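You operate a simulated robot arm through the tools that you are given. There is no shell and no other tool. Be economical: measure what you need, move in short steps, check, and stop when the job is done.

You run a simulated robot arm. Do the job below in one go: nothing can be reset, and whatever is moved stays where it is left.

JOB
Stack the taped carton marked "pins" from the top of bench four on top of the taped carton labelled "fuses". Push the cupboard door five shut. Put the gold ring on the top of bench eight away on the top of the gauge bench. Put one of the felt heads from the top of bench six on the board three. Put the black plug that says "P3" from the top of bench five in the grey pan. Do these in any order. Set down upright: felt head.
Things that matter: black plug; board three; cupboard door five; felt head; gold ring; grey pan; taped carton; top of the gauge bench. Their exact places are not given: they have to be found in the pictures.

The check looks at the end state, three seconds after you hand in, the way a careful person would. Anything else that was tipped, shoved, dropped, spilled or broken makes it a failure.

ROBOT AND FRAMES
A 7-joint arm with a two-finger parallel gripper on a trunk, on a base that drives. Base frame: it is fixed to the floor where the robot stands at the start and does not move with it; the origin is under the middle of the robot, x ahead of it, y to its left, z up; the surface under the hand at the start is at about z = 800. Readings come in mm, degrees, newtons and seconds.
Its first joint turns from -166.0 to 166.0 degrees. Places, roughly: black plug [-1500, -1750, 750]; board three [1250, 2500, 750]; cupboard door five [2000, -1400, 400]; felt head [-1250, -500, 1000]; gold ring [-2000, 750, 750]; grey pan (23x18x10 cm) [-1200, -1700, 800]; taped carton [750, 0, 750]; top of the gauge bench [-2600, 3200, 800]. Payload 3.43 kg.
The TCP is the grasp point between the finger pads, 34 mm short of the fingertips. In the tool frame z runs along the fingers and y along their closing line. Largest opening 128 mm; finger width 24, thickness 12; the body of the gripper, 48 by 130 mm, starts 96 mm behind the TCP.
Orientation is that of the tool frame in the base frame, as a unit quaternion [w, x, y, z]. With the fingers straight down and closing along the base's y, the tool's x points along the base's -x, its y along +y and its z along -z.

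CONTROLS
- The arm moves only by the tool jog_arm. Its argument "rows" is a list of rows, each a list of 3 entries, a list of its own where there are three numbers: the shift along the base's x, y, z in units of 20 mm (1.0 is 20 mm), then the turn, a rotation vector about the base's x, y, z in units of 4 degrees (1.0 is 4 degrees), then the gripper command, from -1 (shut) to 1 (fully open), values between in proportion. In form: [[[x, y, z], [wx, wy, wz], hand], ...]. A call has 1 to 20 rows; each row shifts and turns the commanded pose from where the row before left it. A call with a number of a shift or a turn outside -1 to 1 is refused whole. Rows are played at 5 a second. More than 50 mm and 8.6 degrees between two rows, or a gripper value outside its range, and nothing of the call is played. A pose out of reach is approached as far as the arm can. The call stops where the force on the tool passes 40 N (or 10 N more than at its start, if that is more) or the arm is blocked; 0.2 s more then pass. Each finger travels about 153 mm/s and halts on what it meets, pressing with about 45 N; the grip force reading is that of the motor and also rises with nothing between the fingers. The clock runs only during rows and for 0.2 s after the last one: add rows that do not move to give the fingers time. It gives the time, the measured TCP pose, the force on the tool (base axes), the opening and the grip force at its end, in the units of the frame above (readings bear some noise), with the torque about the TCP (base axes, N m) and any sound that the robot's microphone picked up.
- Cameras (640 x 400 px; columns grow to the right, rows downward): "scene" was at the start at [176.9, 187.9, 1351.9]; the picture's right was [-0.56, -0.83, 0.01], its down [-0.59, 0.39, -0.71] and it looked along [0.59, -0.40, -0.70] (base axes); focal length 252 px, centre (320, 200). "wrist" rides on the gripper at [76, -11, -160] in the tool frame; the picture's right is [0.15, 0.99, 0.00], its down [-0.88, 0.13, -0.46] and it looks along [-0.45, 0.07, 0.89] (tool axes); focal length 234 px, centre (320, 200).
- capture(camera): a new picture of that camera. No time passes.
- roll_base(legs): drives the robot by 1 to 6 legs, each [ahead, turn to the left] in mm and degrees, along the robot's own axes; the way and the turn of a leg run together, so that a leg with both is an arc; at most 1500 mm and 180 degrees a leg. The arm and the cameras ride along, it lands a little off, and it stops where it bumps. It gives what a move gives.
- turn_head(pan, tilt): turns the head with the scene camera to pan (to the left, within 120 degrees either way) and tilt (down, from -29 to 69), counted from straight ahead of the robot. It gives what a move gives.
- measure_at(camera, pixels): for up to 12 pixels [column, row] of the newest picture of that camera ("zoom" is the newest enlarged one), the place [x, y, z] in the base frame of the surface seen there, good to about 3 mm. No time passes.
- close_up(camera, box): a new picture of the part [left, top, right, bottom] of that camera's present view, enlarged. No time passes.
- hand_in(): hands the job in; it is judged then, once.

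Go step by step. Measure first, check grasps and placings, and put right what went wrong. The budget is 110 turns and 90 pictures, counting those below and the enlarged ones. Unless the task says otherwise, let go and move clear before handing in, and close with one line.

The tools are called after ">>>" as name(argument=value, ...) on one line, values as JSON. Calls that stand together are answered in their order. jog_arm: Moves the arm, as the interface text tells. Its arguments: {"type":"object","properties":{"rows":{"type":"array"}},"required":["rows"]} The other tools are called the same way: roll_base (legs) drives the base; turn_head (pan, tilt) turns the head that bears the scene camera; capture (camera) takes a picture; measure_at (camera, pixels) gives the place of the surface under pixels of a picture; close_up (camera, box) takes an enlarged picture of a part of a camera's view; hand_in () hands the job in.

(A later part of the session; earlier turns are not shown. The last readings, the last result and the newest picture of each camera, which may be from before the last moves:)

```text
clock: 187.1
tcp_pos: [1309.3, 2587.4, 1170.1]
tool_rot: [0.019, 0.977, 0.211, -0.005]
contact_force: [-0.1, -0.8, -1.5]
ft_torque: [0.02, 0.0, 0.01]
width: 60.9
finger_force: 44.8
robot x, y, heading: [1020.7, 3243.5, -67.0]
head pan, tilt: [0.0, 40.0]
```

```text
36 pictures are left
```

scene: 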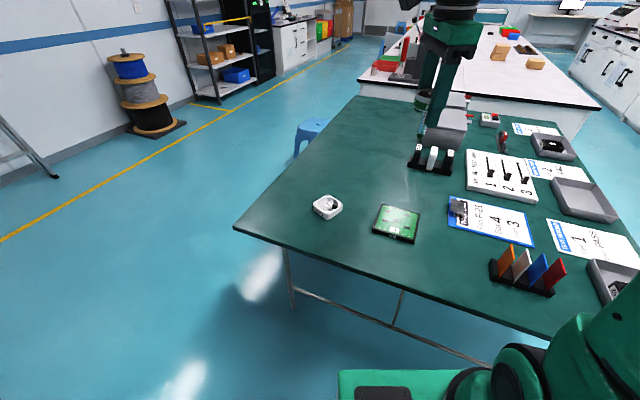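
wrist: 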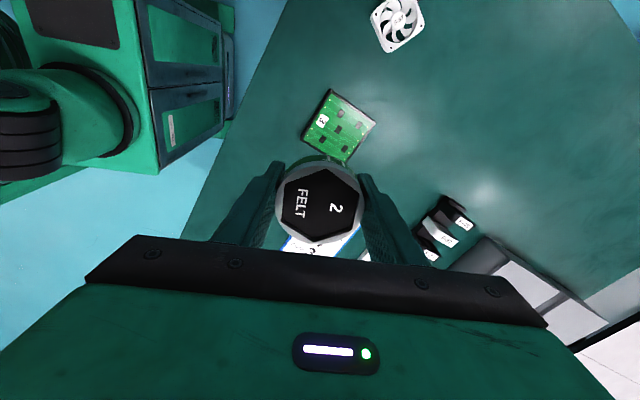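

The PCB is at wrist (338,127). Measuring its corners.

>>> measure_at(camera="wrist", pixels=[[331, 93], [371, 123], [341, 158], [305, 134], [338, 127], [323, 121]])

>>> close_up(camera="scene", box=[360, 190, 440, 250])

>>> measure_at(camera="zoom", pixels=[[170, 120], [400, 160], [370, 350], [120, 300], [270, 230]])

```text
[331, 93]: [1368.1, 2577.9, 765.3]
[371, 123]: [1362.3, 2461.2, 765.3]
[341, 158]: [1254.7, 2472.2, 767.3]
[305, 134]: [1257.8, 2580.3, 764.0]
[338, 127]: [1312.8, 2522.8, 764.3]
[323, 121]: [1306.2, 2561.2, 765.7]
```

```text
6.67 times, centred on (400, 220) of scene
```

zoom: 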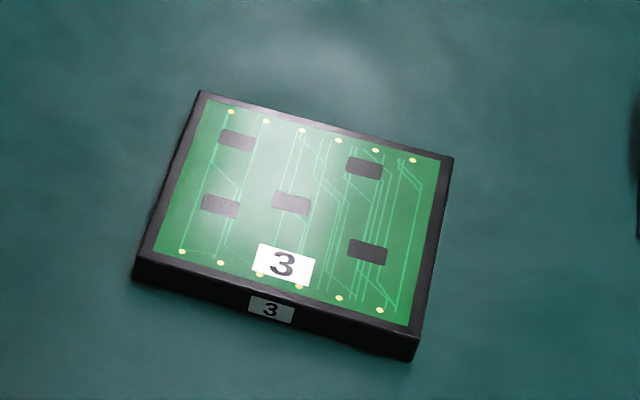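

```text
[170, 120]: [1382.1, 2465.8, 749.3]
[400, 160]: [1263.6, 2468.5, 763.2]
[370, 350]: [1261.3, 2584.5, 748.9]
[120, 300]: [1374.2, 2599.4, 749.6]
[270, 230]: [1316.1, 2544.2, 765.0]
```

Board centre is (1311,2523), top z 765. Checking a chip-free spot and chip relief.

>>> measure_at(camera="zoom", pixels=[[328, 205], [290, 203], [220, 205], [365, 168], [330, 180], [330, 230]])

>>> jog_arm(rows=[[[0, -1, -1], [0.28, 0, 0], -0.3], [[-0.3, -1, -1], [0.28, 0, 0], -0.3], [[-0.3, -1, -1], [0, 0, 0], -0.3], [[-0.2, 0, -1], [0, 0, 0], -0.3], [[0, 0, -1], [0, 0, 0], -0.3], [[0, 0, -1], [0, 0, 0], -0.3], [[0, 0, -1], [0, 0, 0], -0.3], [[0, 0, -1], [0, 0, 0], -0.3], [[0, 0, -1], [0, 0, 0], -0.3], [[0, 0, -1], [0, 0, 0], -0.3], [[0, 0, 0], [0, 0, 0], -0.3]])

>>> capture(camera="wrist")

```text
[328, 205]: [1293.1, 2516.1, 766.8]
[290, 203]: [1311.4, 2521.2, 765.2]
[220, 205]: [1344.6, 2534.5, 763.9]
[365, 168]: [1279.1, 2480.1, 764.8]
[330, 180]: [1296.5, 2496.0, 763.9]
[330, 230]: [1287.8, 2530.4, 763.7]
```

```text
clock: 189.5
tcp_pos: [1292.7, 2528.9, 969.3]
tool_rot: [-0.001, 0.977, 0.211, 0.001]
contact_force: [0.2, -0.4, -1.5]
ft_torque: [0.02, 0.0, 0.0]
width: 61.2
finger_force: 44.4
robot x, y, heading: [1019.1, 3245.6, -66.9]
head pan, tilt: [0.0, 40.0]
```

```text
34 pictures are left
```

wrist: 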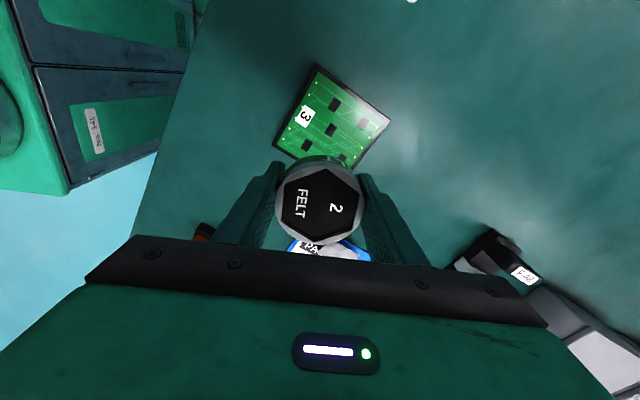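

The board is flat. Shifting to its centre and lowering to just above contact (expected TCP z≈842).

>>> jog_arm(rows=[[[0.75, -0.35, -1], [0, 0, 0], -0.3], [[0, 0, -1], [0, 0, 0], -0.3], [[0, 0, -1], [0, 0, 0], -0.3], [[0, 0, -1], [0, 0, 0], -0.3], [[0, 0, -1], [0, 0, 0], -0.3], [[0, 0, -0.8], [0, 0, 0], -0.3], [[0, 0, 0], [0, 0, 0], -0.3]])

>>> close_up(camera="scene", box=[340, 130, 500, 250])

```text
clock: 191.1
tcp_pos: [1308.1, 2524.6, 852.7]
tool_rot: [0.001, 0.977, 0.211, 0.001]
contact_force: [0.3, 0.2, -1.1]
ft_torque: [-0.02, 0.0, 0.03]
width: 60.9
finger_force: 44.8
robot x, y, heading: [1020.5, 3242.8, -66.9]
head pan, tilt: [0.0, 40.0]
```

```text
3.33 times, centred on (420, 190) of scene
```

zoom: 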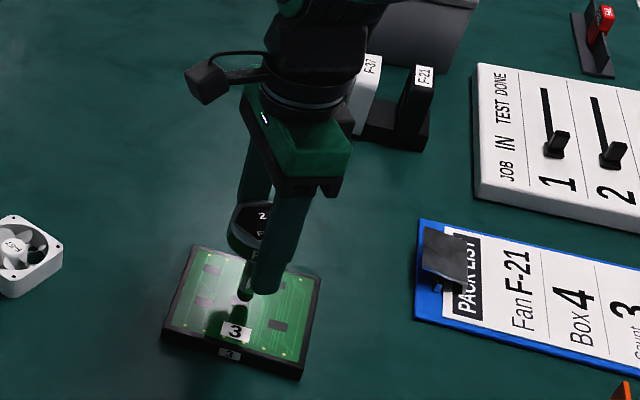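

The tip hovers ~10 mm over the board's middle. Lowering gently in 2 mm steps to contact.

>>> jog_arm(rows=[[[0, 0, -0.25], [0, 0, 0], -0.3], [[0, 0, -0.1], [0, 0, 0], -0.3], [[0, 0, -0.1], [0, 0, 0], -0.3], [[0, 0, 0], [0, 0, 0], -0.3]])

```text
clock: 192.1
tcp_pos: [1306.5, 2521.8, 845.0]
tool_rot: [0.002, 0.977, 0.211, 0.001]
contact_force: [-0.7, 4.6, 25.4]
ft_torque: [0.29, 0.12, 0.0]
width: 61.0
finger_force: 45.1
robot x, y, heading: [1023.2, 3245.5, -67.0]
head pan, tilt: [0.0, 40.0]
```

Contact at z 845 (25 N). Easing up 1 mm, then opening slowly.

>>> jog_arm(rows=[[[0, 0, 0.05], [0, 0, 0], -0.3], [[0, 0, 0], [0, 0, 0], -0.3]])

>>> jog_arm(rows=[[[0, 0, 0], [0, 0, 0], 0.0], [[0, 0, 0], [0, 0, 0], 0.1], [[0, 0, 0], [0, 0, 0], 0.25], [[0, 0, 0], [0, 0, 0], 0.35], [[0, 0, 0], [0, 0, 0], 0.35]])

>>> capture(camera="wrist")

```text
clock: 192.7
tcp_pos: [1306.4, 2523.7, 845.5]
tool_rot: [0.001, 0.977, 0.212, 0.001]
contact_force: [2.6, -3.0, 14.5]
ft_torque: [-0.29, -0.2, 0.0]
width: 60.9
finger_force: 45.2
robot x, y, heading: [1016.5, 3242.3, -67.2]
head pan, tilt: [0.0, 40.0]
```

```text
clock: 193.9
tcp_pos: [1306.3, 2522.9, 844.6]
tool_rot: [0.001, 0.977, 0.211, 0.001]
contact_force: [0.5, -0.6, 0.7]
ft_torque: [0.01, 0.03, 0.02]
width: 86.5
finger_force: 0.0
robot x, y, heading: [1020.9, 3244.9, -66.8]
head pan, tilt: [0.0, 40.0]
```

```text
32 pictures are left
```

wrist: 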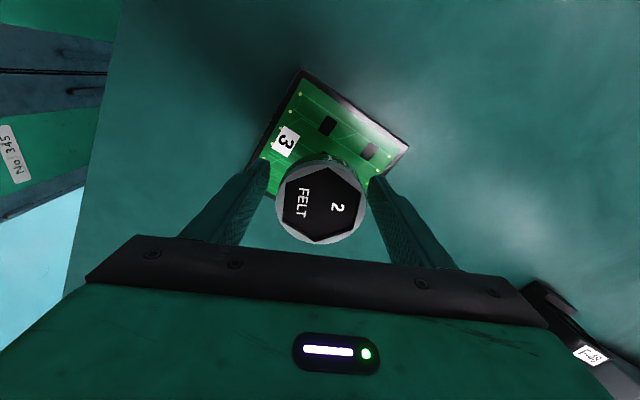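

The head stands free between the fingers. Rising straight up and checking.

>>> jog_arm(rows=[[[0, 0, 0.5], [0, 0, 0], 0.35], [[0, 0, 1], [0, 0, 0], 0.35], [[0, 0, 1], [0, 0, 0], 0.35], [[0, 0, 1], [0, 0, 0], 0.35], [[0, 0, 1], [0, 0, 0], 0.35], [[0, 0, 1], [0, 0, 0], 0.35], [[0, 0, 1], [0, 0, 0], 0.35], [[0, 0, 1], [0, 0, 0], 0.35], [[0, 0, 1], [0, 0, 0], 0.35], [[0, 0, 1], [0, 0, 0], 0.35], [[0, 0, 1], [0, 0, 0], 0.35], [[0, 0, 1], [0, 0, 0], 0.35], [[0, 0, 1], [0, 0, 0], 0.35], [[0, 0, 1], [0, 0, 0], 0.35], [[0, 0, 1], [0, 0, 0], 0.35], [[0, 0, 1], [0, 0, 0], 0.35]])

>>> close_up(camera="scene", box=[340, 130, 500, 250])

```text
clock: 197.3
tcp_pos: [1306.9, 2521.8, 1156.3]
tool_rot: [0.0, 0.977, 0.212, 0.0]
contact_force: [-0.7, -0.9, -0.4]
ft_torque: [0.03, 0.02, 0.0]
width: 86.3
finger_force: 0.0
robot x, y, heading: [1015.9, 3238.4, -66.9]
head pan, tilt: [0.0, 40.0]
```

```text
3.33 times, centred on (420, 190) of scene
```

zoom: 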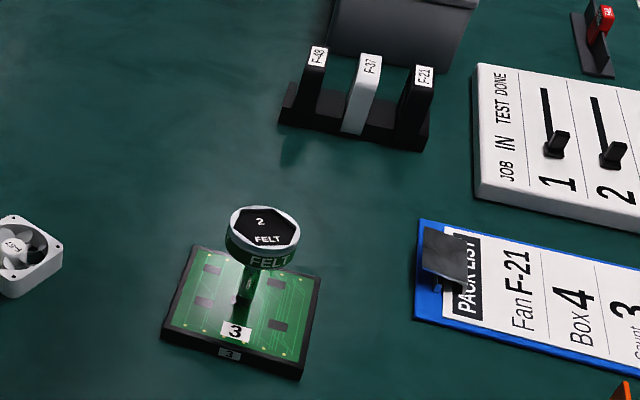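

FELT 2 stands upright on board three. Next the door: looking down the far side of the front bench.

>>> turn_head(pan=15, tilt=20)

>>> capture(camera="scene")

>>> measure_at(camera="scene", pixels=[[400, 195], [420, 150], [470, 130], [390, 130], [250, 250], [370, 185], [230, 210], [270, 180], [330, 160], [440, 110]])

```text
clock: 198.2
tcp_pos: [1306.4, 2522.2, 1156.7]
tool_rot: [0.0, 0.977, 0.212, 0.001]
contact_force: [0.1, 0.4, 0.1]
ft_torque: [-0.01, 0.01, -0.01]
width: 86.3
finger_force: 0.0
robot x, y, heading: [1016.3, 3241.0, -66.6]
head pan, tilt: [15.0, 20.0]
```

```text
30 pictures are left
```

scene: 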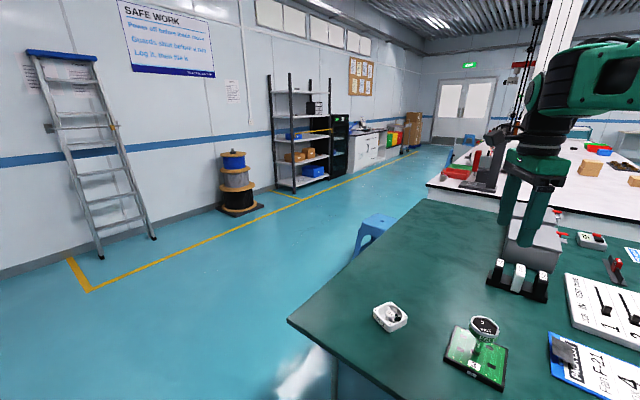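

```text
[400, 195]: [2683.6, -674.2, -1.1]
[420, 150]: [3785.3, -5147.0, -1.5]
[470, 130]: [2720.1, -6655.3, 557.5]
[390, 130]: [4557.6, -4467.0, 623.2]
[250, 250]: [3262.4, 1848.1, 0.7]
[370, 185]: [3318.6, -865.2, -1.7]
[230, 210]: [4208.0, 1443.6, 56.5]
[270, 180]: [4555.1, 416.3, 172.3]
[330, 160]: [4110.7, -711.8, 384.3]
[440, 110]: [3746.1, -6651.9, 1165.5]
```

Measuring the blue stool, the bench's far corner and ladder feet for the route.

>>> measure_at(camera="scene", pixels=[[375, 220], [358, 255], [393, 228], [430, 190], [154, 237], [100, 257], [262, 207], [405, 207]])

>>> roll_base(legs=[[0, 67], [1500, 0], [0, -85]])

>>> turn_head(pan=-15, tilt=15)

>>> capture(camera="scene")

```text
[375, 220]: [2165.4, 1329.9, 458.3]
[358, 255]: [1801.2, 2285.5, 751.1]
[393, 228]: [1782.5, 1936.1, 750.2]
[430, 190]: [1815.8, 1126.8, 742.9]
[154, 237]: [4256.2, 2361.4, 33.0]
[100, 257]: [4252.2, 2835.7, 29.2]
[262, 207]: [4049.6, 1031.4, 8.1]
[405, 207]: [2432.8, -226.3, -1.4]
```

```text
clock: 213.1
tcp_pos: [2536.9, 2434.0, 1155.9]
tool_rot: [0.0, 0.999, 0.037, 0.0]
contact_force: [0.5, 0.6, 0.3]
ft_torque: [0.01, 0.0, 0.01]
width: 86.6
finger_force: 0.1
robot x, y, heading: [2537.0, 3209.8, -87.0]
head pan, tilt: [15.0, 20.0]
```

```text
clock: 214.0
tcp_pos: [2536.1, 2448.0, 1166.4]
tool_rot: [0.005, 0.999, 0.037, 0.0]
contact_force: [1.4, -0.1, -0.6]
ft_torque: [-0.02, 0.03, 0.04]
width: 86.3
finger_force: 0.1
robot x, y, heading: [2532.8, 3209.6, -87.2]
head pan, tilt: [-15.0, 15.0]
```

```text
29 pictures are left
```

scene: 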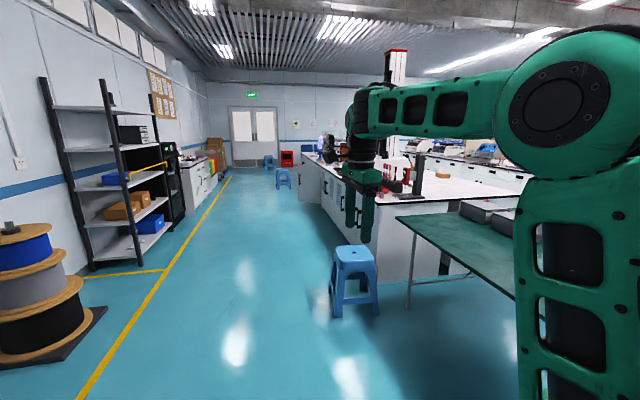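

The stool is near (2165,1330); I'll steer wider (x≈2850). Checking what looks like the open door near (313,190).

>>> close_up(camera="scene", box=[270, 140, 350, 240])

>>> measure_at(camera="scene", pixels=[[303, 180], [310, 185], [316, 190], [325, 195], [335, 200], [345, 210], [325, 175]])

>>> roll_base(legs=[[0, 10], [1500, 0], [0, -13], [1000, 0]])

>>> turn_head(pan=-25, tilt=20)

>>> capture(camera="scene")

```text
4.00 times, centred on (310, 190) of scene
```

zoom: 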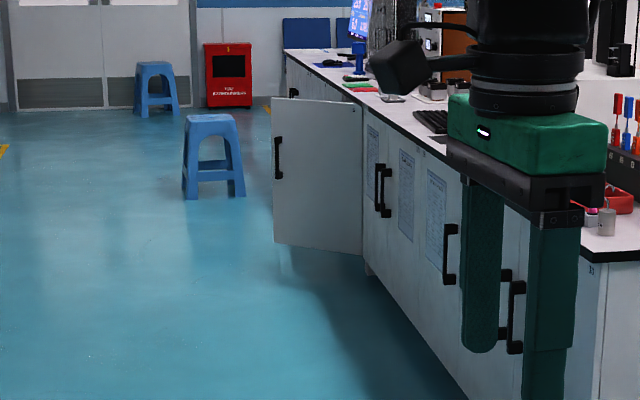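

```text
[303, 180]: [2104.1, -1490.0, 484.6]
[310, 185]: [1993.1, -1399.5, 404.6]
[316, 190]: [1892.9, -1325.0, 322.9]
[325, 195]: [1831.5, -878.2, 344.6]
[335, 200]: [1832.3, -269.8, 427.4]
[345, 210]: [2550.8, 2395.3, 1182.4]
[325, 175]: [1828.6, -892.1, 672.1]
```

```text
clock: 228.0
tcp_pos: [2866.2, -0.9, 1165.7]
tool_rot: [0.006, 1.0, 0.02, 0.0]
contact_force: [-0.8, -1.0, 0.7]
ft_torque: [-0.01, -0.01, -0.02]
width: 86.1
finger_force: 0.2
robot x, y, heading: [2895.6, 761.8, -88.9]
head pan, tilt: [-15.0, 15.0]
```

```text
clock: 228.7
tcp_pos: [2868.2, 13.4, 1177.5]
tool_rot: [0.012, 1.0, 0.021, -0.001]
contact_force: [-0.4, 0.1, 0.6]
ft_torque: [0.01, 0.01, -0.03]
width: 86.4
finger_force: 0.0
robot x, y, heading: [2893.6, 759.3, -89.0]
head pan, tilt: [-25.0, 20.0]
```

```text
27 pictures are left
```

scene: 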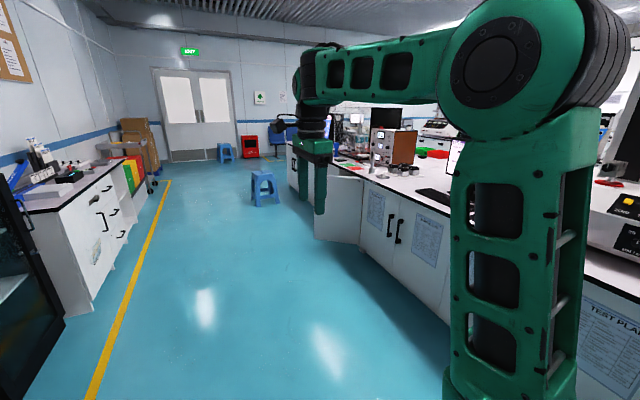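

Door five is hinged near (1832,−1280), free edge near (2110,−1500), outside facing me. Driving to (2890,−1350) and facing it.

>>> measure_at(camera="scene", pixels=[[265, 205], [262, 175], [342, 245]])

>>> roll_base(legs=[[1500, -1], [550, 0], [0, -90]])

>>> turn_head(pan=5, tilt=40)

>>> capture(camera="scene")

```text
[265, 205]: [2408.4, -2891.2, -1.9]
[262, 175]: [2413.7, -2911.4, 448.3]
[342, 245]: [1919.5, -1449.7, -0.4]
```

```text
clock: 243.4
tcp_pos: [2162.7, -1202.0, 1176.2]
tool_rot: [-0.007, -0.703, 0.711, 0.009]
contact_force: [0.1, 0.3, 0.1]
ft_torque: [0.01, -0.01, 0.01]
width: 86.6
finger_force: 0.2
robot x, y, heading: [2908.6, -1295.1, 177.9]
head pan, tilt: [-25.0, 20.0]
```

```text
clock: 244.3
tcp_pos: [2176.3, -1202.8, 1185.7]
tool_rot: [-0.011, -0.703, 0.711, 0.015]
contact_force: [-0.6, 0.5, 0.6]
ft_torque: [-0.02, 0.01, -0.01]
width: 86.4
finger_force: 0.1
robot x, y, heading: [2908.2, -1294.1, 177.9]
head pan, tilt: [5.0, 40.0]
```

```text
26 pictures are left
```

scene: 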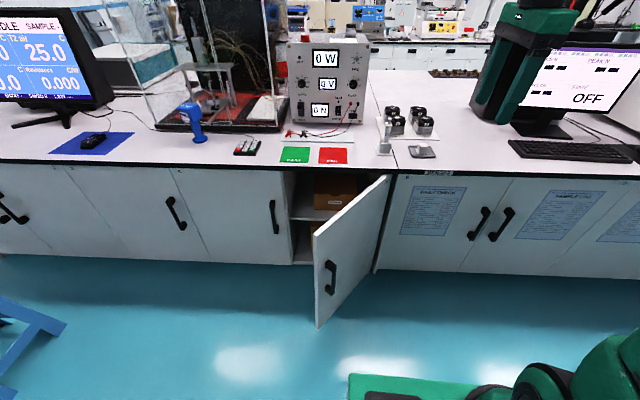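

The open door spans (314,225)–(388,178). Measuring door corners, handle and bench edge.

>>> measure_at(camera="scene", pixels=[[317, 232], [319, 322], [384, 183], [374, 265], [329, 278], [350, 230], [350, 171], [350, 178], [400, 185], [292, 180], [296, 258]])

```text
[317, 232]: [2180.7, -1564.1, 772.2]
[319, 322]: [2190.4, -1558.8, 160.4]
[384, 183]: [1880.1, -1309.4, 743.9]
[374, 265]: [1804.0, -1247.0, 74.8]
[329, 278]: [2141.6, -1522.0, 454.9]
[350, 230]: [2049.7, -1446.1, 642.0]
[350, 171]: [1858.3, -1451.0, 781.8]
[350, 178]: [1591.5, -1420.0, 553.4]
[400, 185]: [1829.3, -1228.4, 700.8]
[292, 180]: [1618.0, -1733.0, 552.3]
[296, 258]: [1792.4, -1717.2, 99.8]
```

Door: hinge (1835,−1268), length 460, open ≈50°, z 130–775; handle lies at z≈390–520, so I'll push at z≈650. First, tilt the closed fingers 45° forward and bring them in front of the door.

>>> jog_arm(rows=[[[0.1, -0.6, -1], [0, 0.8, 0], -1], [[0.1, -0.6, -1], [0, 0.8, 0], -1], [[0.1, -0.6, -1], [0, 0.8, 0], -1], [[0.1, -0.6, -1], [0, 0.8, 0], -1], [[0.1, -0.6, -1], [0, 0.8, 0], -1], [[0.1, -0.6, -1], [0, 0.8, 0], -1], [[0.1, -0.6, -1], [0, 0.8, 0], -1], [[0.1, -0.6, -1], [0, 0.8, 0], -1], [[0.1, -0.6, -1], [0, 0.8, 0], -1], [[0.1, -0.6, -1], [0, 0.8, 0], -1], [[0.1, -0.6, -1], [0, 0.8, 0], -1], [[0.1, -0.6, -1], [0, 0.8, 0], -1], [[0.1, -0.6, -1], [0, 0.8, 0], -1], [[0.1, -0.6, -1], [0, 0.8, 0], -1], [[0.1, -0.6, -1], [0, 0, 0], -1], [[0.1, -0.6, -1], [0, 0, 0], -1], [[0.1, -0.6, -1], [0, 0, 0], -1], [[0.1, -0.6, -1], [0, 0, 0], -1], [[0, 0, -1], [0, 0, 0], -1], [[0, 0, -1], [0, 0, 0], -1]])

>>> jog_arm(rows=[[[0, 0, -1], [0, 0, 0], -1], [[0, 0, -1], [0, 0, 0], -1], [[0, 0, -1], [0, 0, 0], -1], [[0, 0, -1], [0, 0, 0], -1], [[0, 0, -1], [0, 0, 0], -1], [[0, 0, 0], [0, 0, 0], -1]])

>>> capture(camera="scene")

```text
clock: 248.5
tcp_pos: [2213.8, -1418.8, 785.2]
tool_rot: [-0.283, -0.644, 0.653, 0.281]
contact_force: [-0.3, -0.2, 0.4]
ft_torque: [0.0, -0.01, -0.01]
width: 0.0
finger_force: 33.2
out of reach, approached as far as the arm can: row 15, 16
robot x, y, heading: [2905.3, -1292.7, 178.0]
head pan, tilt: [5.0, 40.0]
```

```text
clock: 249.9
tcp_pos: [2214.9, -1417.9, 686.1]
tool_rot: [-0.281, -0.645, 0.653, 0.281]
contact_force: [-0.8, 0.6, 1.1]
ft_torque: [0.0, -0.03, 0.03]
width: 0.0
finger_force: 33.1
robot x, y, heading: [2909.3, -1290.9, 177.9]
head pan, tilt: [5.0, 40.0]
```

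```text
25 pictures are left
```

scene: 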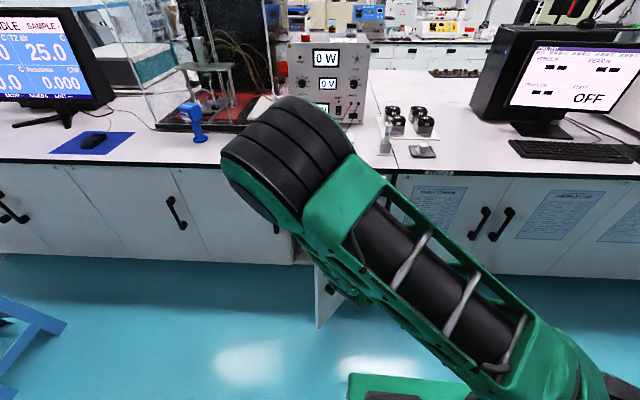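

The fingers are in front of the door. Pushing it along its arc down to about 20°.

>>> jog_arm(rows=[[[-0.85, -0.87, -0.1], [0, 0, 0], -1], [[-0.85, -0.87, -0.1], [0, 0, 0], -1], [[-0.85, -0.87, -0.1], [0, 0, 0], -1], [[-0.85, -0.87, -0.1], [0, 0, 0], -1], [[-0.85, -0.87, -0.1], [0, 0, 0], -1], [[-0.85, -0.87, -0.1], [0, 0, 0], -1], [[-0.85, -0.87, -0.1], [0, 0, 0], -1], [[-0.85, -0.58, 0], [0, 0, 0], -1], [[-0.85, -0.58, 0], [0, 0, 0], -1], [[-0.85, -0.58, 0], [0, 0, 0], -1], [[-0.93, -0.45, 0], [0, 0, 0], -1], [[-0.93, -0.45, 0], [0, 0, 0], -1]])

>>> capture(camera="scene")

```text
clock: 252.5
tcp_pos: [2008.2, -1592.9, 672.2]
tool_rot: [-0.282, -0.644, 0.653, 0.282]
contact_force: [1.1, -0.3, 0.3]
ft_torque: [-0.01, -0.03, 0.0]
width: 0.0
finger_force: 32.7
robot x, y, heading: [2905.5, -1295.8, 177.9]
head pan, tilt: [5.0, 40.0]
```

```text
24 pictures are left
```

scene: 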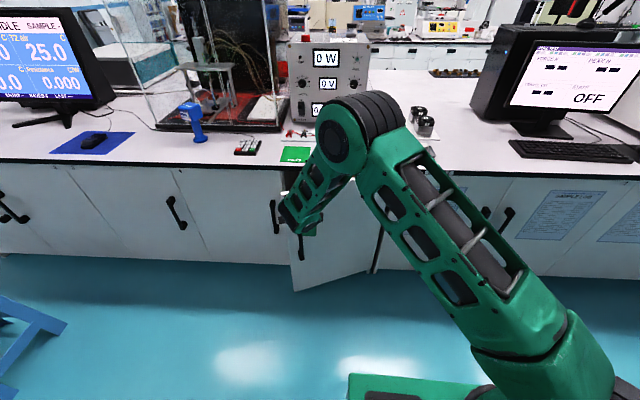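

The door is following (≈25°). Rolling the base 100 mm forward to continue the push, then finishing with the arm.

>>> roll_base(legs=[[90, 0]])

>>> jog_arm(rows=[[[-0.5, -0.2, 0], [0, 0, 0], -1], [[-0.5, 0, 0], [0, 0, 0], -1], [[-0.5, 0, 0], [0, 0, 0], -1], [[-0.3, 0, 0], [0, 0, 0], -1], [[-0.3, 0, 0], [0, 0, 0], -1], [[-0.3, 0, 0], [0, 0, 0], -1], [[0, 0, 0], [0, 0, 0], -1]])

>>> capture(camera="scene")

```text
clock: 253.7
tcp_pos: [1916.7, -1589.3, 671.6]
tool_rot: [-0.282, -0.644, 0.653, 0.281]
contact_force: [-0.2, 0.0, 0.0]
ft_torque: [0.03, 0.02, 0.0]
width: 0.2
finger_force: 32.9
robot x, y, heading: [2816.8, -1289.6, 177.8]
head pan, tilt: [5.0, 40.0]
```

```text
clock: 255.2
tcp_pos: [1876.0, -1594.3, 682.6]
tool_rot: [-0.287, -0.643, 0.651, 0.286]
contact_force: [0.6, 0.0, 0.0]
ft_torque: [-0.01, 0.0, 0.0]
width: 0.0
finger_force: 32.9
robot x, y, heading: [2815.3, -1289.9, 177.9]
head pan, tilt: [5.0, 40.0]
```

```text
23 pictures are left
```

scene: 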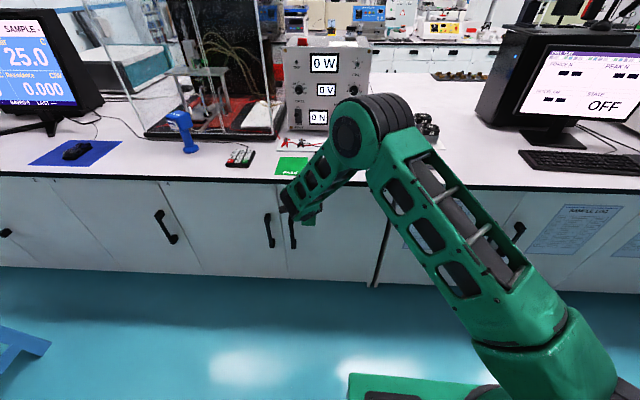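

The door is almost shut. Measuring the gap against the neighbouring door.

>>> measure_at(camera="scene", pixels=[[300, 262], [340, 262], [370, 262], [270, 262], [240, 255], [284, 262]])

>>> roll_base(legs=[[45, 0]])

>>> capture(camera="scene")

>>> measure_at(camera="scene", pixels=[[300, 262], [340, 262], [370, 262], [270, 262], [240, 255], [284, 262]])

```text
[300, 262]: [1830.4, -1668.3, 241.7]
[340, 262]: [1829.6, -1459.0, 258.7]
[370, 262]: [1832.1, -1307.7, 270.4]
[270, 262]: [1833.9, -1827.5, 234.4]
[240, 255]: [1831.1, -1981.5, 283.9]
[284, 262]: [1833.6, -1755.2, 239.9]
```

```text
clock: 256.1
tcp_pos: [1879.8, -1595.0, 706.2]
tool_rot: [-0.291, -0.641, 0.647, 0.293]
contact_force: [-0.4, 0.7, -1.4]
ft_torque: [-0.04, 0.06, 0.04]
width: 0.0
finger_force: 33.1
robot x, y, heading: [2797.3, -1294.4, 177.9]
head pan, tilt: [5.0, 40.0]
stopped in leg 1: the force on the tool passed its limit at 182 N (the readings are from after the stop); the commanded pose is now the measured one
```

```text
22 pictures are left
```

scene: 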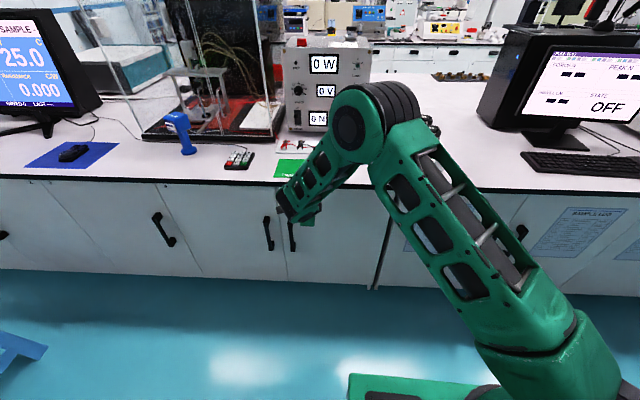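

```text
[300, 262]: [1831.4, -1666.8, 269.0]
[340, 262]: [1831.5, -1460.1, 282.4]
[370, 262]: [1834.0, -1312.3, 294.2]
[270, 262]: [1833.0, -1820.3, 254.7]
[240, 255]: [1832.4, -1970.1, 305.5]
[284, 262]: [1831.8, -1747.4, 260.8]
```

Door five is flush with its neighbours (x 1831 all along): shut. Backing the hand away, then raising and straightening it.

>>> jog_arm(rows=[[[1, 0, 0], [0, 0, 0], -1], [[1, 0, 0], [0, 0, 0], -1], [[1, 0, 0], [0, 0, 0], -1], [[1, 0, 0], [0, 0, 0], -1], [[1, 0, 0], [0, 0, 0], -1], [[1, 0, 0], [0, 0, 0], -1], [[1, 0, 0], [0, 0, 0], -1], [[1, 0.5, 0.5], [0, 0, 0], -1], [[1, 0.5, 0.5], [0, 0, 0], -1], [[1, 0.5, 1], [0, 0, 0], -1], [[0, 1, 1], [0, -0.8, 0], -1], [[0, 1, 1], [0, -0.8, 0], -1], [[0, 1, 1], [0, -0.8, 0], -1], [[0, 1, 1], [0, -0.8, 0], -1], [[0, 1, 1], [0, -0.8, 0], -1], [[0, 1, 1], [0, -0.8, 0], -1], [[0, 1, 1], [0, -0.8, 0], -1], [[0, 1, 1], [0, -0.8, 0], -1], [[0, 1, 1], [0, -0.8, 0], -1], [[0, 1, 1], [0, -0.8, 0], -1]])

>>> jog_arm(rows=[[[0, 1, 1], [0, -0.8, 0], -1], [[0, 1, 1], [0, -0.8, 0], -1], [[0, 1, 1], [0, -0.8, 0], -1], [[0, 1, 1], [0, -0.8, 0], -1], [[0, 0, 1], [0, 0, 0], -1], [[0, 0, 1], [0, 0, 0], -1], [[0, 0, 1], [0, 0, 0], -1], [[0, 0, 1], [0, 0, 0], 0], [[0, 0, 1], [0, 0, 0], 0], [[0, 0, 0], [0, 0, 0], 0]])

>>> capture(camera="scene")

```text
clock: 260.2
tcp_pos: [2079.7, -1364.4, 945.8]
tool_rot: [-0.102, -0.696, 0.703, 0.105]
contact_force: [0.8, 1.1, 0.7]
ft_torque: [0.02, 0.0, -0.04]
width: 0.0
finger_force: 33.2
robot x, y, heading: [2797.6, -1290.6, 177.8]
head pan, tilt: [5.0, 40.0]
```

```text
clock: 262.4
tcp_pos: [2078.7, -1284.4, 1125.8]
tool_rot: [-0.024, -0.704, 0.71, 0.027]
contact_force: [0.3, 0.7, -0.5]
ft_torque: [0.02, 0.02, 0.0]
width: 64.0
finger_force: 0.1
robot x, y, heading: [2796.8, -1290.5, 178.0]
head pan, tilt: [5.0, 40.0]
```

```text
21 pictures are left
```

scene: 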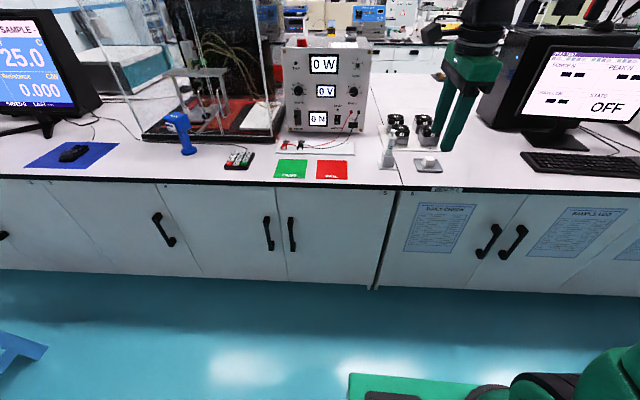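

Door is shut. Checking that the bench item at (425,163) was not disturbed, then starting the long drive north.

>>> close_up(camera="scene", box=[280, 90, 480, 200])

>>> roll_base(legs=[[0, -88], [1500, 0], [1500, 0], [1490, 0]])

```text
3.20 times, centred on (380, 145) of scene
```

zoom: 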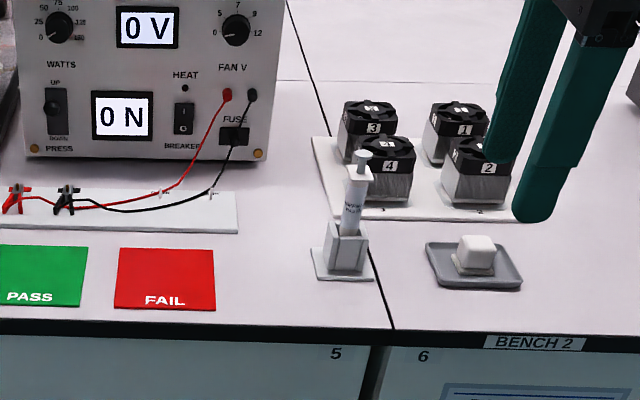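

```text
clock: 288.4
tcp_pos: [3005.7, 3896.4, 1124.3]
tool_rot: [0.003, 0.014, 0.999, 0.035]
contact_force: [0.5, 0.3, -0.8]
ft_torque: [0.0, 0.01, -0.03]
width: 63.9
finger_force: 0.0
robot x, y, heading: [2987.4, 3179.8, 86.7]
head pan, tilt: [5.0, 40.0]
```

Items on bench 2 look fine and the door is marked 5. Turning west and driving the corridor at y≈3200.

>>> roll_base(legs=[[0, 92.3], [1500, 0], [1500, 0]])

>>> turn_head(pan=10, tilt=20)

>>> capture(camera="scene")

```text
clock: 307.4
tcp_pos: [-689.5, 3143.3, 1132.6]
tool_rot: [0.028, 0.72, -0.693, -0.031]
contact_force: [1.2, -0.4, 0.5]
ft_torque: [0.01, 0.01, -0.01]
width: 64.1
finger_force: 0.2
robot x, y, heading: [16.6, 3176.6, -179.6]
head pan, tilt: [5.0, 40.0]
```

```text
clock: 308.2
tcp_pos: [-674.8, 3144.2, 1143.5]
tool_rot: [0.031, 0.72, -0.693, -0.034]
contact_force: [0.4, 0.6, -0.3]
ft_torque: [0.0, 0.03, 0.03]
width: 63.7
finger_force: 0.0
robot x, y, heading: [17.0, 3173.1, -179.5]
head pan, tilt: [10.0, 20.0]
```

```text
19 pictures are left
```

scene: 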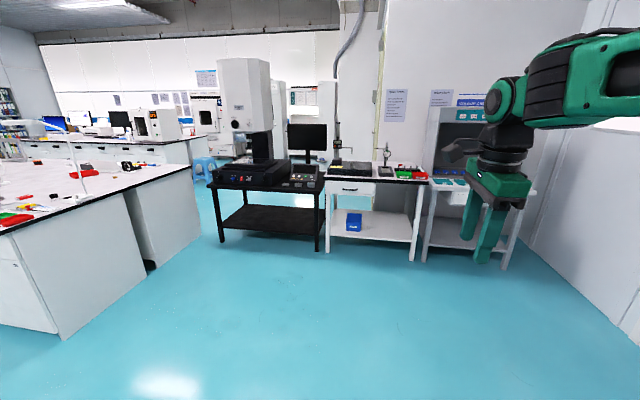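

Bench 8's end is at left and three small tables ahead. Measuring the table tops and zooming both.

>>> measure_at(camera="scene", pixels=[[333, 186], [418, 186], [375, 178], [428, 170], [290, 190], [450, 190], [145, 178], [125, 200], [200, 162], [320, 250], [135, 165]])

>>> close_up(camera="scene", box=[310, 120, 470, 220])

>>> close_up(camera="scene", box=[0, 135, 200, 250])

```text
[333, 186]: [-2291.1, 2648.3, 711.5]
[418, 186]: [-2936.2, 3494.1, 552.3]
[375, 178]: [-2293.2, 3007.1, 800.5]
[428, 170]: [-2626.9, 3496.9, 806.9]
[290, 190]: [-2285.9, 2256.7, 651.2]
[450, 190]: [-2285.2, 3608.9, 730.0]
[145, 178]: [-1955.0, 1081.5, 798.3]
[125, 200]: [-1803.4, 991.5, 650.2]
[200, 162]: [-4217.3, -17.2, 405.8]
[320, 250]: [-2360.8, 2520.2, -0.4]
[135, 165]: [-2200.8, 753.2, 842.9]
```

```text
4.00 times, centred on (390, 170) of scene
```

zoom: 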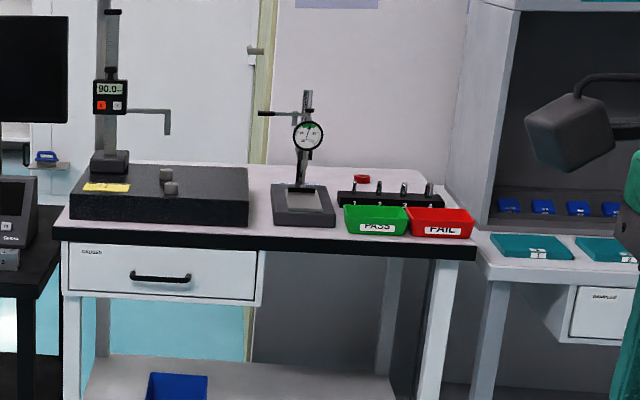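

```text
3.20 times, centred on (100, 192) of scene
```

zoom: 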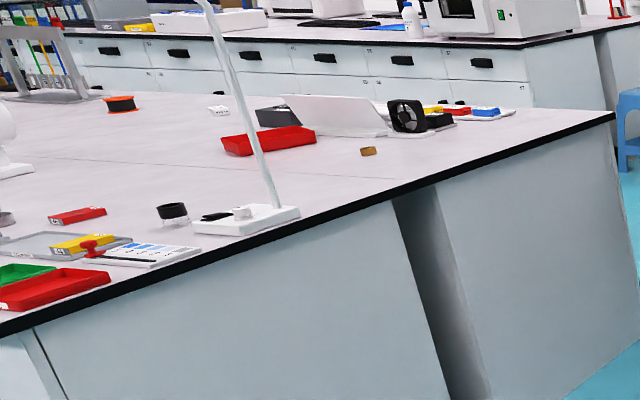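

The gold-coloured piece is at scene (115,177) on the bench end. Driving diagonally to about (−1880,1620) and facing −y.

>>> measure_at(camera="scene", pixels=[[115, 177], [114, 179]])

>>> roll_base(legs=[[0, 39], [1500, 0], [950, 0], [0, 50]])

>>> turn_head(pan=0, tilt=40)

>>> capture(camera="scene")

```text
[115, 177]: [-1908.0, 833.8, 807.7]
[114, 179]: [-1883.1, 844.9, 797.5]
```

```text
clock: 324.8
tcp_pos: [-1806.8, 915.4, 1142.3]
tool_rot: [0.047, 0.999, 0.017, -0.002]
contact_force: [0.0, -0.1, 0.3]
ft_torque: [-0.03, -0.06, 0.02]
width: 63.9
finger_force: 0.1
robot x, y, heading: [-1849.7, 1607.0, -89.8]
head pan, tilt: [10.0, 20.0]
```

```text
clock: 325.6
tcp_pos: [-1807.2, 931.2, 1151.1]
tool_rot: [0.053, 0.998, 0.016, -0.002]
contact_force: [-0.4, -0.1, -0.3]
ft_torque: [-0.03, 0.0, 0.0]
width: 64.0
finger_force: 0.0
robot x, y, heading: [-1842.9, 1608.0, -89.8]
head pan, tilt: [0.0, 40.0]
```

```text
16 pictures are left
```

scene: 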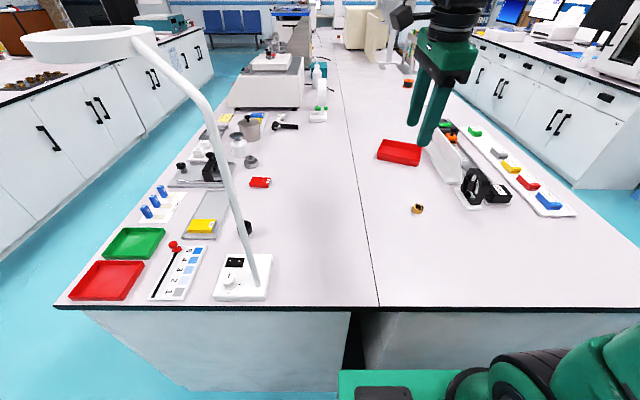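

A gold ring-like piece is at (418,209). Zooming and measuring.

>>> close_up(camera="scene", box=[385, 180, 465, 230])

>>> measure_at(camera="zoom", pixels=[[240, 200], [262, 215], [225, 230], [280, 235], [255, 275], [255, 240], [255, 205]])

>>> measure_at(camera="scene", pixels=[[470, 195], [465, 178], [445, 165], [400, 150], [400, 280]])

```text
8.00 times, centred on (425, 205) of scene
```

zoom: 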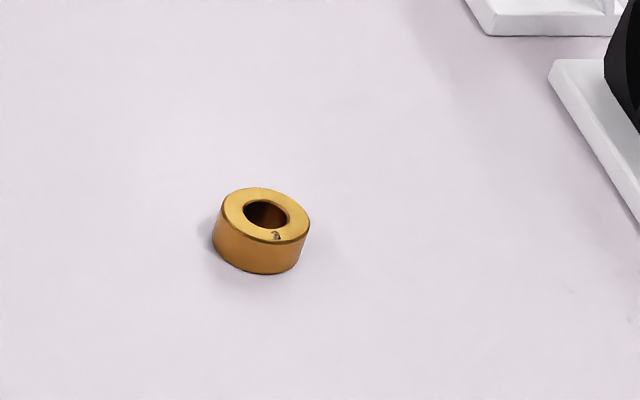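

```text
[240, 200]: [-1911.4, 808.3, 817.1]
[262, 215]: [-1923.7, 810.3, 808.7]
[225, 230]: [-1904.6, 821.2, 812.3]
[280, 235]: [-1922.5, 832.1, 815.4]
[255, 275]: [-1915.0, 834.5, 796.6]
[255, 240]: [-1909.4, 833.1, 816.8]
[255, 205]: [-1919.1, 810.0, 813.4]
```

```text
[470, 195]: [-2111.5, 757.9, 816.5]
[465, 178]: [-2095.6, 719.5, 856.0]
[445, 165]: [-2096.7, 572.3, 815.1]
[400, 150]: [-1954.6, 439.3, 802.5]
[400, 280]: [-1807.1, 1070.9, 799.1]
```

The ring is at (−1917,820), Ø≈36, 17 mm high, free around. Straightening the hand and moving above it.

>>> jog_arm(rows=[[[-0.7, -0.7, -0.5], [0.76, 0, 0], 0.1], [[-0.7, -0.7, -0.5], [0.76, 0, 0], 0.1], [[-0.7, -0.7, -1], [0, 0, 0], 0.1], [[-0.7, -0.7, -1], [0, 0, 0], 0.1], [[-0.7, -0.7, -1], [0, 0, 0], 0.1], [[-0.7, -0.7, -1], [0, 0, 0], 0.1], [[-0.7, -0.7, -1], [0, 0, 0], 0.1], [[-0.6, -0.7, -1], [0, 0, 0], 0.1], [[0, 0, -1], [0, 0, 0], 0.1], [[0, 0, -1], [0, 0, 0], 0.1], [[0, 0, -1], [0, 0, 0], 0.1], [[0, 0, -1], [0, 0, 0], 0.1], [[0, 0, 0], [0, 0, 0], 0.1]])

>>> capture(camera="wrist")

>>> measure_at(camera="wrist", pixels=[[320, 130], [320, 150], [320, 170]])

```text
clock: 328.4
tcp_pos: [-1918.3, 819.6, 930.0]
tool_rot: [0.001, 1.0, 0.016, -0.001]
contact_force: [-0.6, 0.3, 0.7]
ft_torque: [-0.01, 0.03, 0.0]
width: 70.4
finger_force: 0.1
robot x, y, heading: [-1843.7, 1606.4, -89.8]
head pan, tilt: [0.0, 40.0]
```

```text
14 pictures are left
```

wrist: 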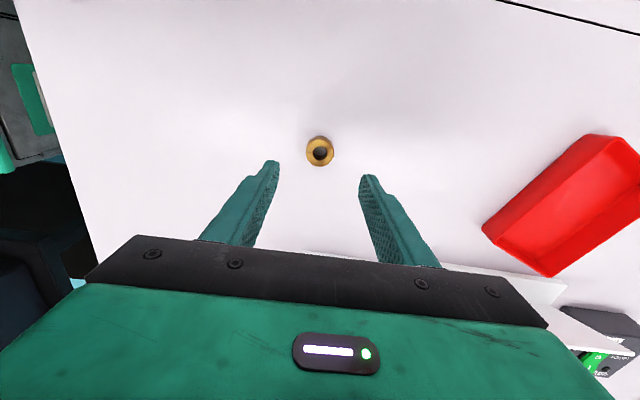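

```text
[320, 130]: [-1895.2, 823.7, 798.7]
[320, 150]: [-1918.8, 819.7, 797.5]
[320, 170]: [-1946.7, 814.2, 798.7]
```

The ring is dead centre. Descending to z≈837 and closing.

>>> jog_arm(rows=[[[0, 0, -1], [0, 0, 0], 0.1], [[0, 0, -1], [0, 0, 0], 0.1], [[0, 0, -1], [0, 0, 0], 0.1], [[0, 0, -1], [0, 0, 0], 0.1], [[0, 0, -0.65], [0, 0, 0], 0.1], [[0, 0, 0], [0, 0, 0], 0.1], [[0, 0, 0], [0, 0, 0], -0.3], [[0, 0, 0], [0, 0, 0], -0.6], [[0, 0, 0], [0, 0, 0], -0.8], [[0, 0, 0], [0, 0, 0], -0.8]])

```text
clock: 330.6
tcp_pos: [-1918.5, 819.3, 835.7]
tool_rot: [0.001, 1.0, 0.018, -0.002]
contact_force: [-1.0, 0.3, 0.1]
ft_torque: [0.0, -0.04, 0.02]
width: 33.0
finger_force: 44.5
robot x, y, heading: [-1844.7, 1608.5, -89.8]
head pan, tilt: [0.0, 40.0]
```

Ring gripped (33 mm). Lifting, then taking a route round that keeps the arm swing in free space, ending facing the gauge bench.

>>> jog_arm(rows=[[[0, 0, 0.5], [0, 0, 0], -0.8], [[0, 0, 1], [0, 0, 0], -0.8], [[0, 0, 1], [0, 0, 0], -0.8], [[0, 0, 1], [0, 0, 0], -0.8], [[0, 0, 1], [0, 0, 0], -0.8], [[0, 0, 1], [0, 0, 0], -0.8], [[0, 0, 1], [0, 0, 0], -0.8], [[0, 0, 1], [0, 0, 0], -0.8], [[0, 0, 1], [0, 0, 0], -0.8], [[0, 0, 1], [0, 0, 0], -0.8], [[0, 0, 1], [0, 0, 0], -0.8], [[0, 0, 1], [0, 0, 0], -0.8], [[0, 0, 1], [0, 0, 0], -0.8], [[0, 0, 1], [0, 0, 0], -0.8], [[0, 0, 1], [0, 0, 0], -0.8]])

>>> roll_base(legs=[[-700, 0], [0, 135], [900, 0], [0, 135]])

>>> turn_head(pan=0, tilt=30)

>>> capture(camera="scene")

```text
clock: 333.9
tcp_pos: [-1916.4, 819.7, 1128.3]
tool_rot: [0.001, 1.0, 0.017, -0.002]
contact_force: [0.5, 1.0, -0.8]
ft_torque: [0.03, 0.0, 0.0]
width: 33.0
finger_force: 44.8
robot x, y, heading: [-1840.3, 1607.4, -89.7]
head pan, tilt: [0.0, 40.0]
```

```text
clock: 354.9
tcp_pos: [-2028.3, 2956.4, 1128.9]
tool_rot: [0.0, 0.744, -0.668, -0.001]
contact_force: [-0.7, -0.4, -0.9]
ft_torque: [-0.02, 0.06, 0.02]
width: 32.9
finger_force: 44.7
robot x, y, heading: [-1244.3, 2980.6, -176.0]
head pan, tilt: [0.0, 40.0]
```

```text
clock: 355.6
tcp_pos: [-2014.5, 2958.5, 1138.3]
tool_rot: [0.003, 0.743, -0.669, -0.007]
contact_force: [0.1, -0.9, -1.1]
ft_torque: [0.02, -0.01, 0.04]
width: 32.9
finger_force: 44.8
robot x, y, heading: [-1237.7, 2980.2, -175.5]
head pan, tilt: [0.0, 30.0]
```

```text
13 pictures are left
```

scene: 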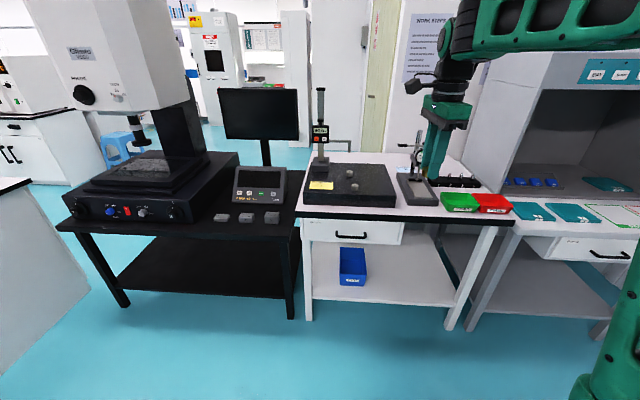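

The gauge bench holds a granite plate, dial stand and bins. Zooming to choose a free spot.

>>> close_up(camera="scene", box=[290, 130, 530, 250])

>>> measure_at(camera="zoom", pixels=[[265, 70], [60, 180], [280, 190], [275, 90], [300, 150], [300, 100], [335, 180], [380, 180], [410, 200], [240, 65], [330, 75], [480, 190]])

```text
2.67 times, centred on (410, 190) of scene
```

zoom: 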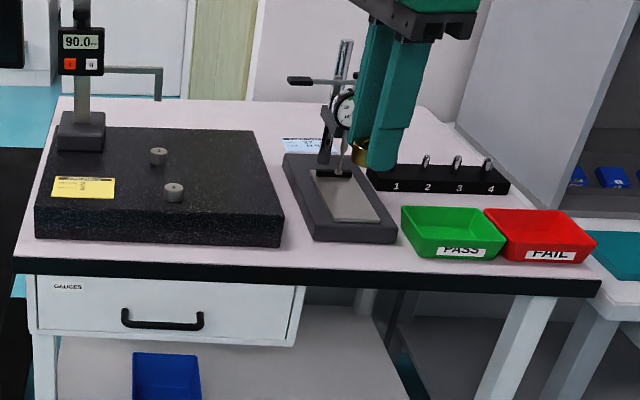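

```text
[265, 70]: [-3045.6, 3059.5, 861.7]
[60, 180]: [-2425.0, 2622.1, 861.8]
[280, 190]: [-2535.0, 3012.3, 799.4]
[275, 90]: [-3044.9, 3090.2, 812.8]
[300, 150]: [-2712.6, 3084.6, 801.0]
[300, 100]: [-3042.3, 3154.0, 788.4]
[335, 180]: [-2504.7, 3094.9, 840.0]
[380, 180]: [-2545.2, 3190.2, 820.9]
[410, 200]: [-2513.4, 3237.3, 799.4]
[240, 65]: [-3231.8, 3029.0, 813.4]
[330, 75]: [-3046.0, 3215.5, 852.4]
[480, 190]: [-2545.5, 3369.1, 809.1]
```

Measuring the front strip and the area between plate and stand more finely.

>>> measure_at(camera="zoom", pixels=[[150, 248], [150, 256], [300, 240], [300, 255], [350, 250], [350, 262], [280, 240], [312, 236], [258, 140], [284, 158], [270, 125], [200, 118]])

```text
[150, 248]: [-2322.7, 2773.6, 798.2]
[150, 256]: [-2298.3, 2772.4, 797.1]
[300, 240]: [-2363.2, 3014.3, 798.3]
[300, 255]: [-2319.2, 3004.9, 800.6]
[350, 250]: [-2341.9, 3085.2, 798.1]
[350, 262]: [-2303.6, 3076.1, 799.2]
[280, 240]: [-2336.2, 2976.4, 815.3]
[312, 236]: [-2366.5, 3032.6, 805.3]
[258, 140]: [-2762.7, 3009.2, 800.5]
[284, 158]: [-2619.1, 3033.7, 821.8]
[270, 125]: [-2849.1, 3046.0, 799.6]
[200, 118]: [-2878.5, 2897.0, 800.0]
```

Free area lies behind the plate, around (−2825,2950). Checking heights of the height gauge and dial stand before driving in.

>>> measure_at(camera="scene", pixels=[[320, 95], [320, 130], [348, 142], [413, 150], [418, 135], [401, 160], [319, 165]])

>>> roll_base(legs=[[500, -1]])

>>> turn_head(pan=0, tilt=30)

>>> capture(camera="scene")

```text
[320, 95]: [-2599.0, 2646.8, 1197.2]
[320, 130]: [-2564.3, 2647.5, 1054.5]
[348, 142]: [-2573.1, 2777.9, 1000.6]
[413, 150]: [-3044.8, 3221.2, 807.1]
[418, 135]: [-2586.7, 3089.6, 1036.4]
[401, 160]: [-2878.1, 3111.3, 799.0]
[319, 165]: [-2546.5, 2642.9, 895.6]
```

```text
clock: 358.6
tcp_pos: [-2513.9, 2939.1, 1138.5]
tool_rot: [0.004, 0.737, -0.675, -0.007]
contact_force: [-1.3, -0.8, -0.2]
ft_torque: [-0.03, 0.01, 0.01]
width: 32.6
finger_force: 45.1
robot x, y, heading: [-1740.0, 2946.2, -177.1]
head pan, tilt: [0.0, 30.0]
```

```text
clock: 359.2
tcp_pos: [-2499.9, 2940.5, 1148.6]
tool_rot: [0.008, 0.737, -0.676, -0.012]
contact_force: [0.2, -0.4, -0.6]
ft_torque: [-0.02, -0.01, 0.03]
width: 33.0
finger_force: 45.3
robot x, y, heading: [-1735.2, 2946.9, -177.2]
head pan, tilt: [0.0, 30.0]
```

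```text
11 pictures are left
```

scene: 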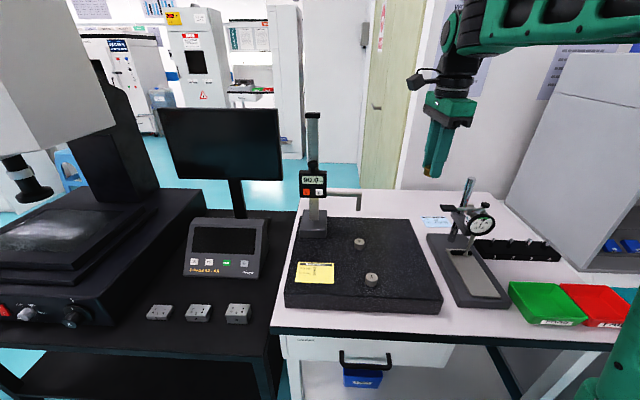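

The free area behind the plate is around (395,205). Measuring it and rolling 180 mm closer.

>>> measure_at(camera="scene", pixels=[[380, 212], [400, 212], [385, 200], [410, 200], [400, 193], [420, 215], [425, 222], [402, 221]])

>>> roll_base(legs=[[180, -2]])

>>> jog_arm(rows=[[[0, 0, 0], [0, 0, 0], -0.8]])

```text
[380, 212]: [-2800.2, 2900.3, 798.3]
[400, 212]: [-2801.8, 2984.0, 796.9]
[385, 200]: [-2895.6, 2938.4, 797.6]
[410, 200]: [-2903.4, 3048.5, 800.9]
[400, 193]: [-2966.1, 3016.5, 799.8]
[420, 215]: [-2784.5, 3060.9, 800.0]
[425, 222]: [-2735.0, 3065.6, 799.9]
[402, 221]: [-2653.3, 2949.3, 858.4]
```

```text
clock: 360.7
tcp_pos: [-2675.4, 2962.4, 1149.3]
tool_rot: [0.009, 0.725, -0.688, -0.011]
contact_force: [-0.4, -0.2, -1.1]
ft_torque: [-0.03, 0.0, -0.02]
width: 32.7
finger_force: 44.9
robot x, y, heading: [-1921.2, 2938.1, -179.1]
head pan, tilt: [0.0, 30.0]
```

```text
clock: 361.1
tcp_pos: [-2689.4, 2961.4, 1136.1]
tool_rot: [0.004, 0.725, -0.689, -0.007]
contact_force: [0.5, 0.3, -0.7]
ft_torque: [-0.04, 0.03, -0.02]
width: 33.0
finger_force: 44.9
robot x, y, heading: [-1914.3, 2946.6, -179.0]
head pan, tilt: [0.0, 30.0]
```

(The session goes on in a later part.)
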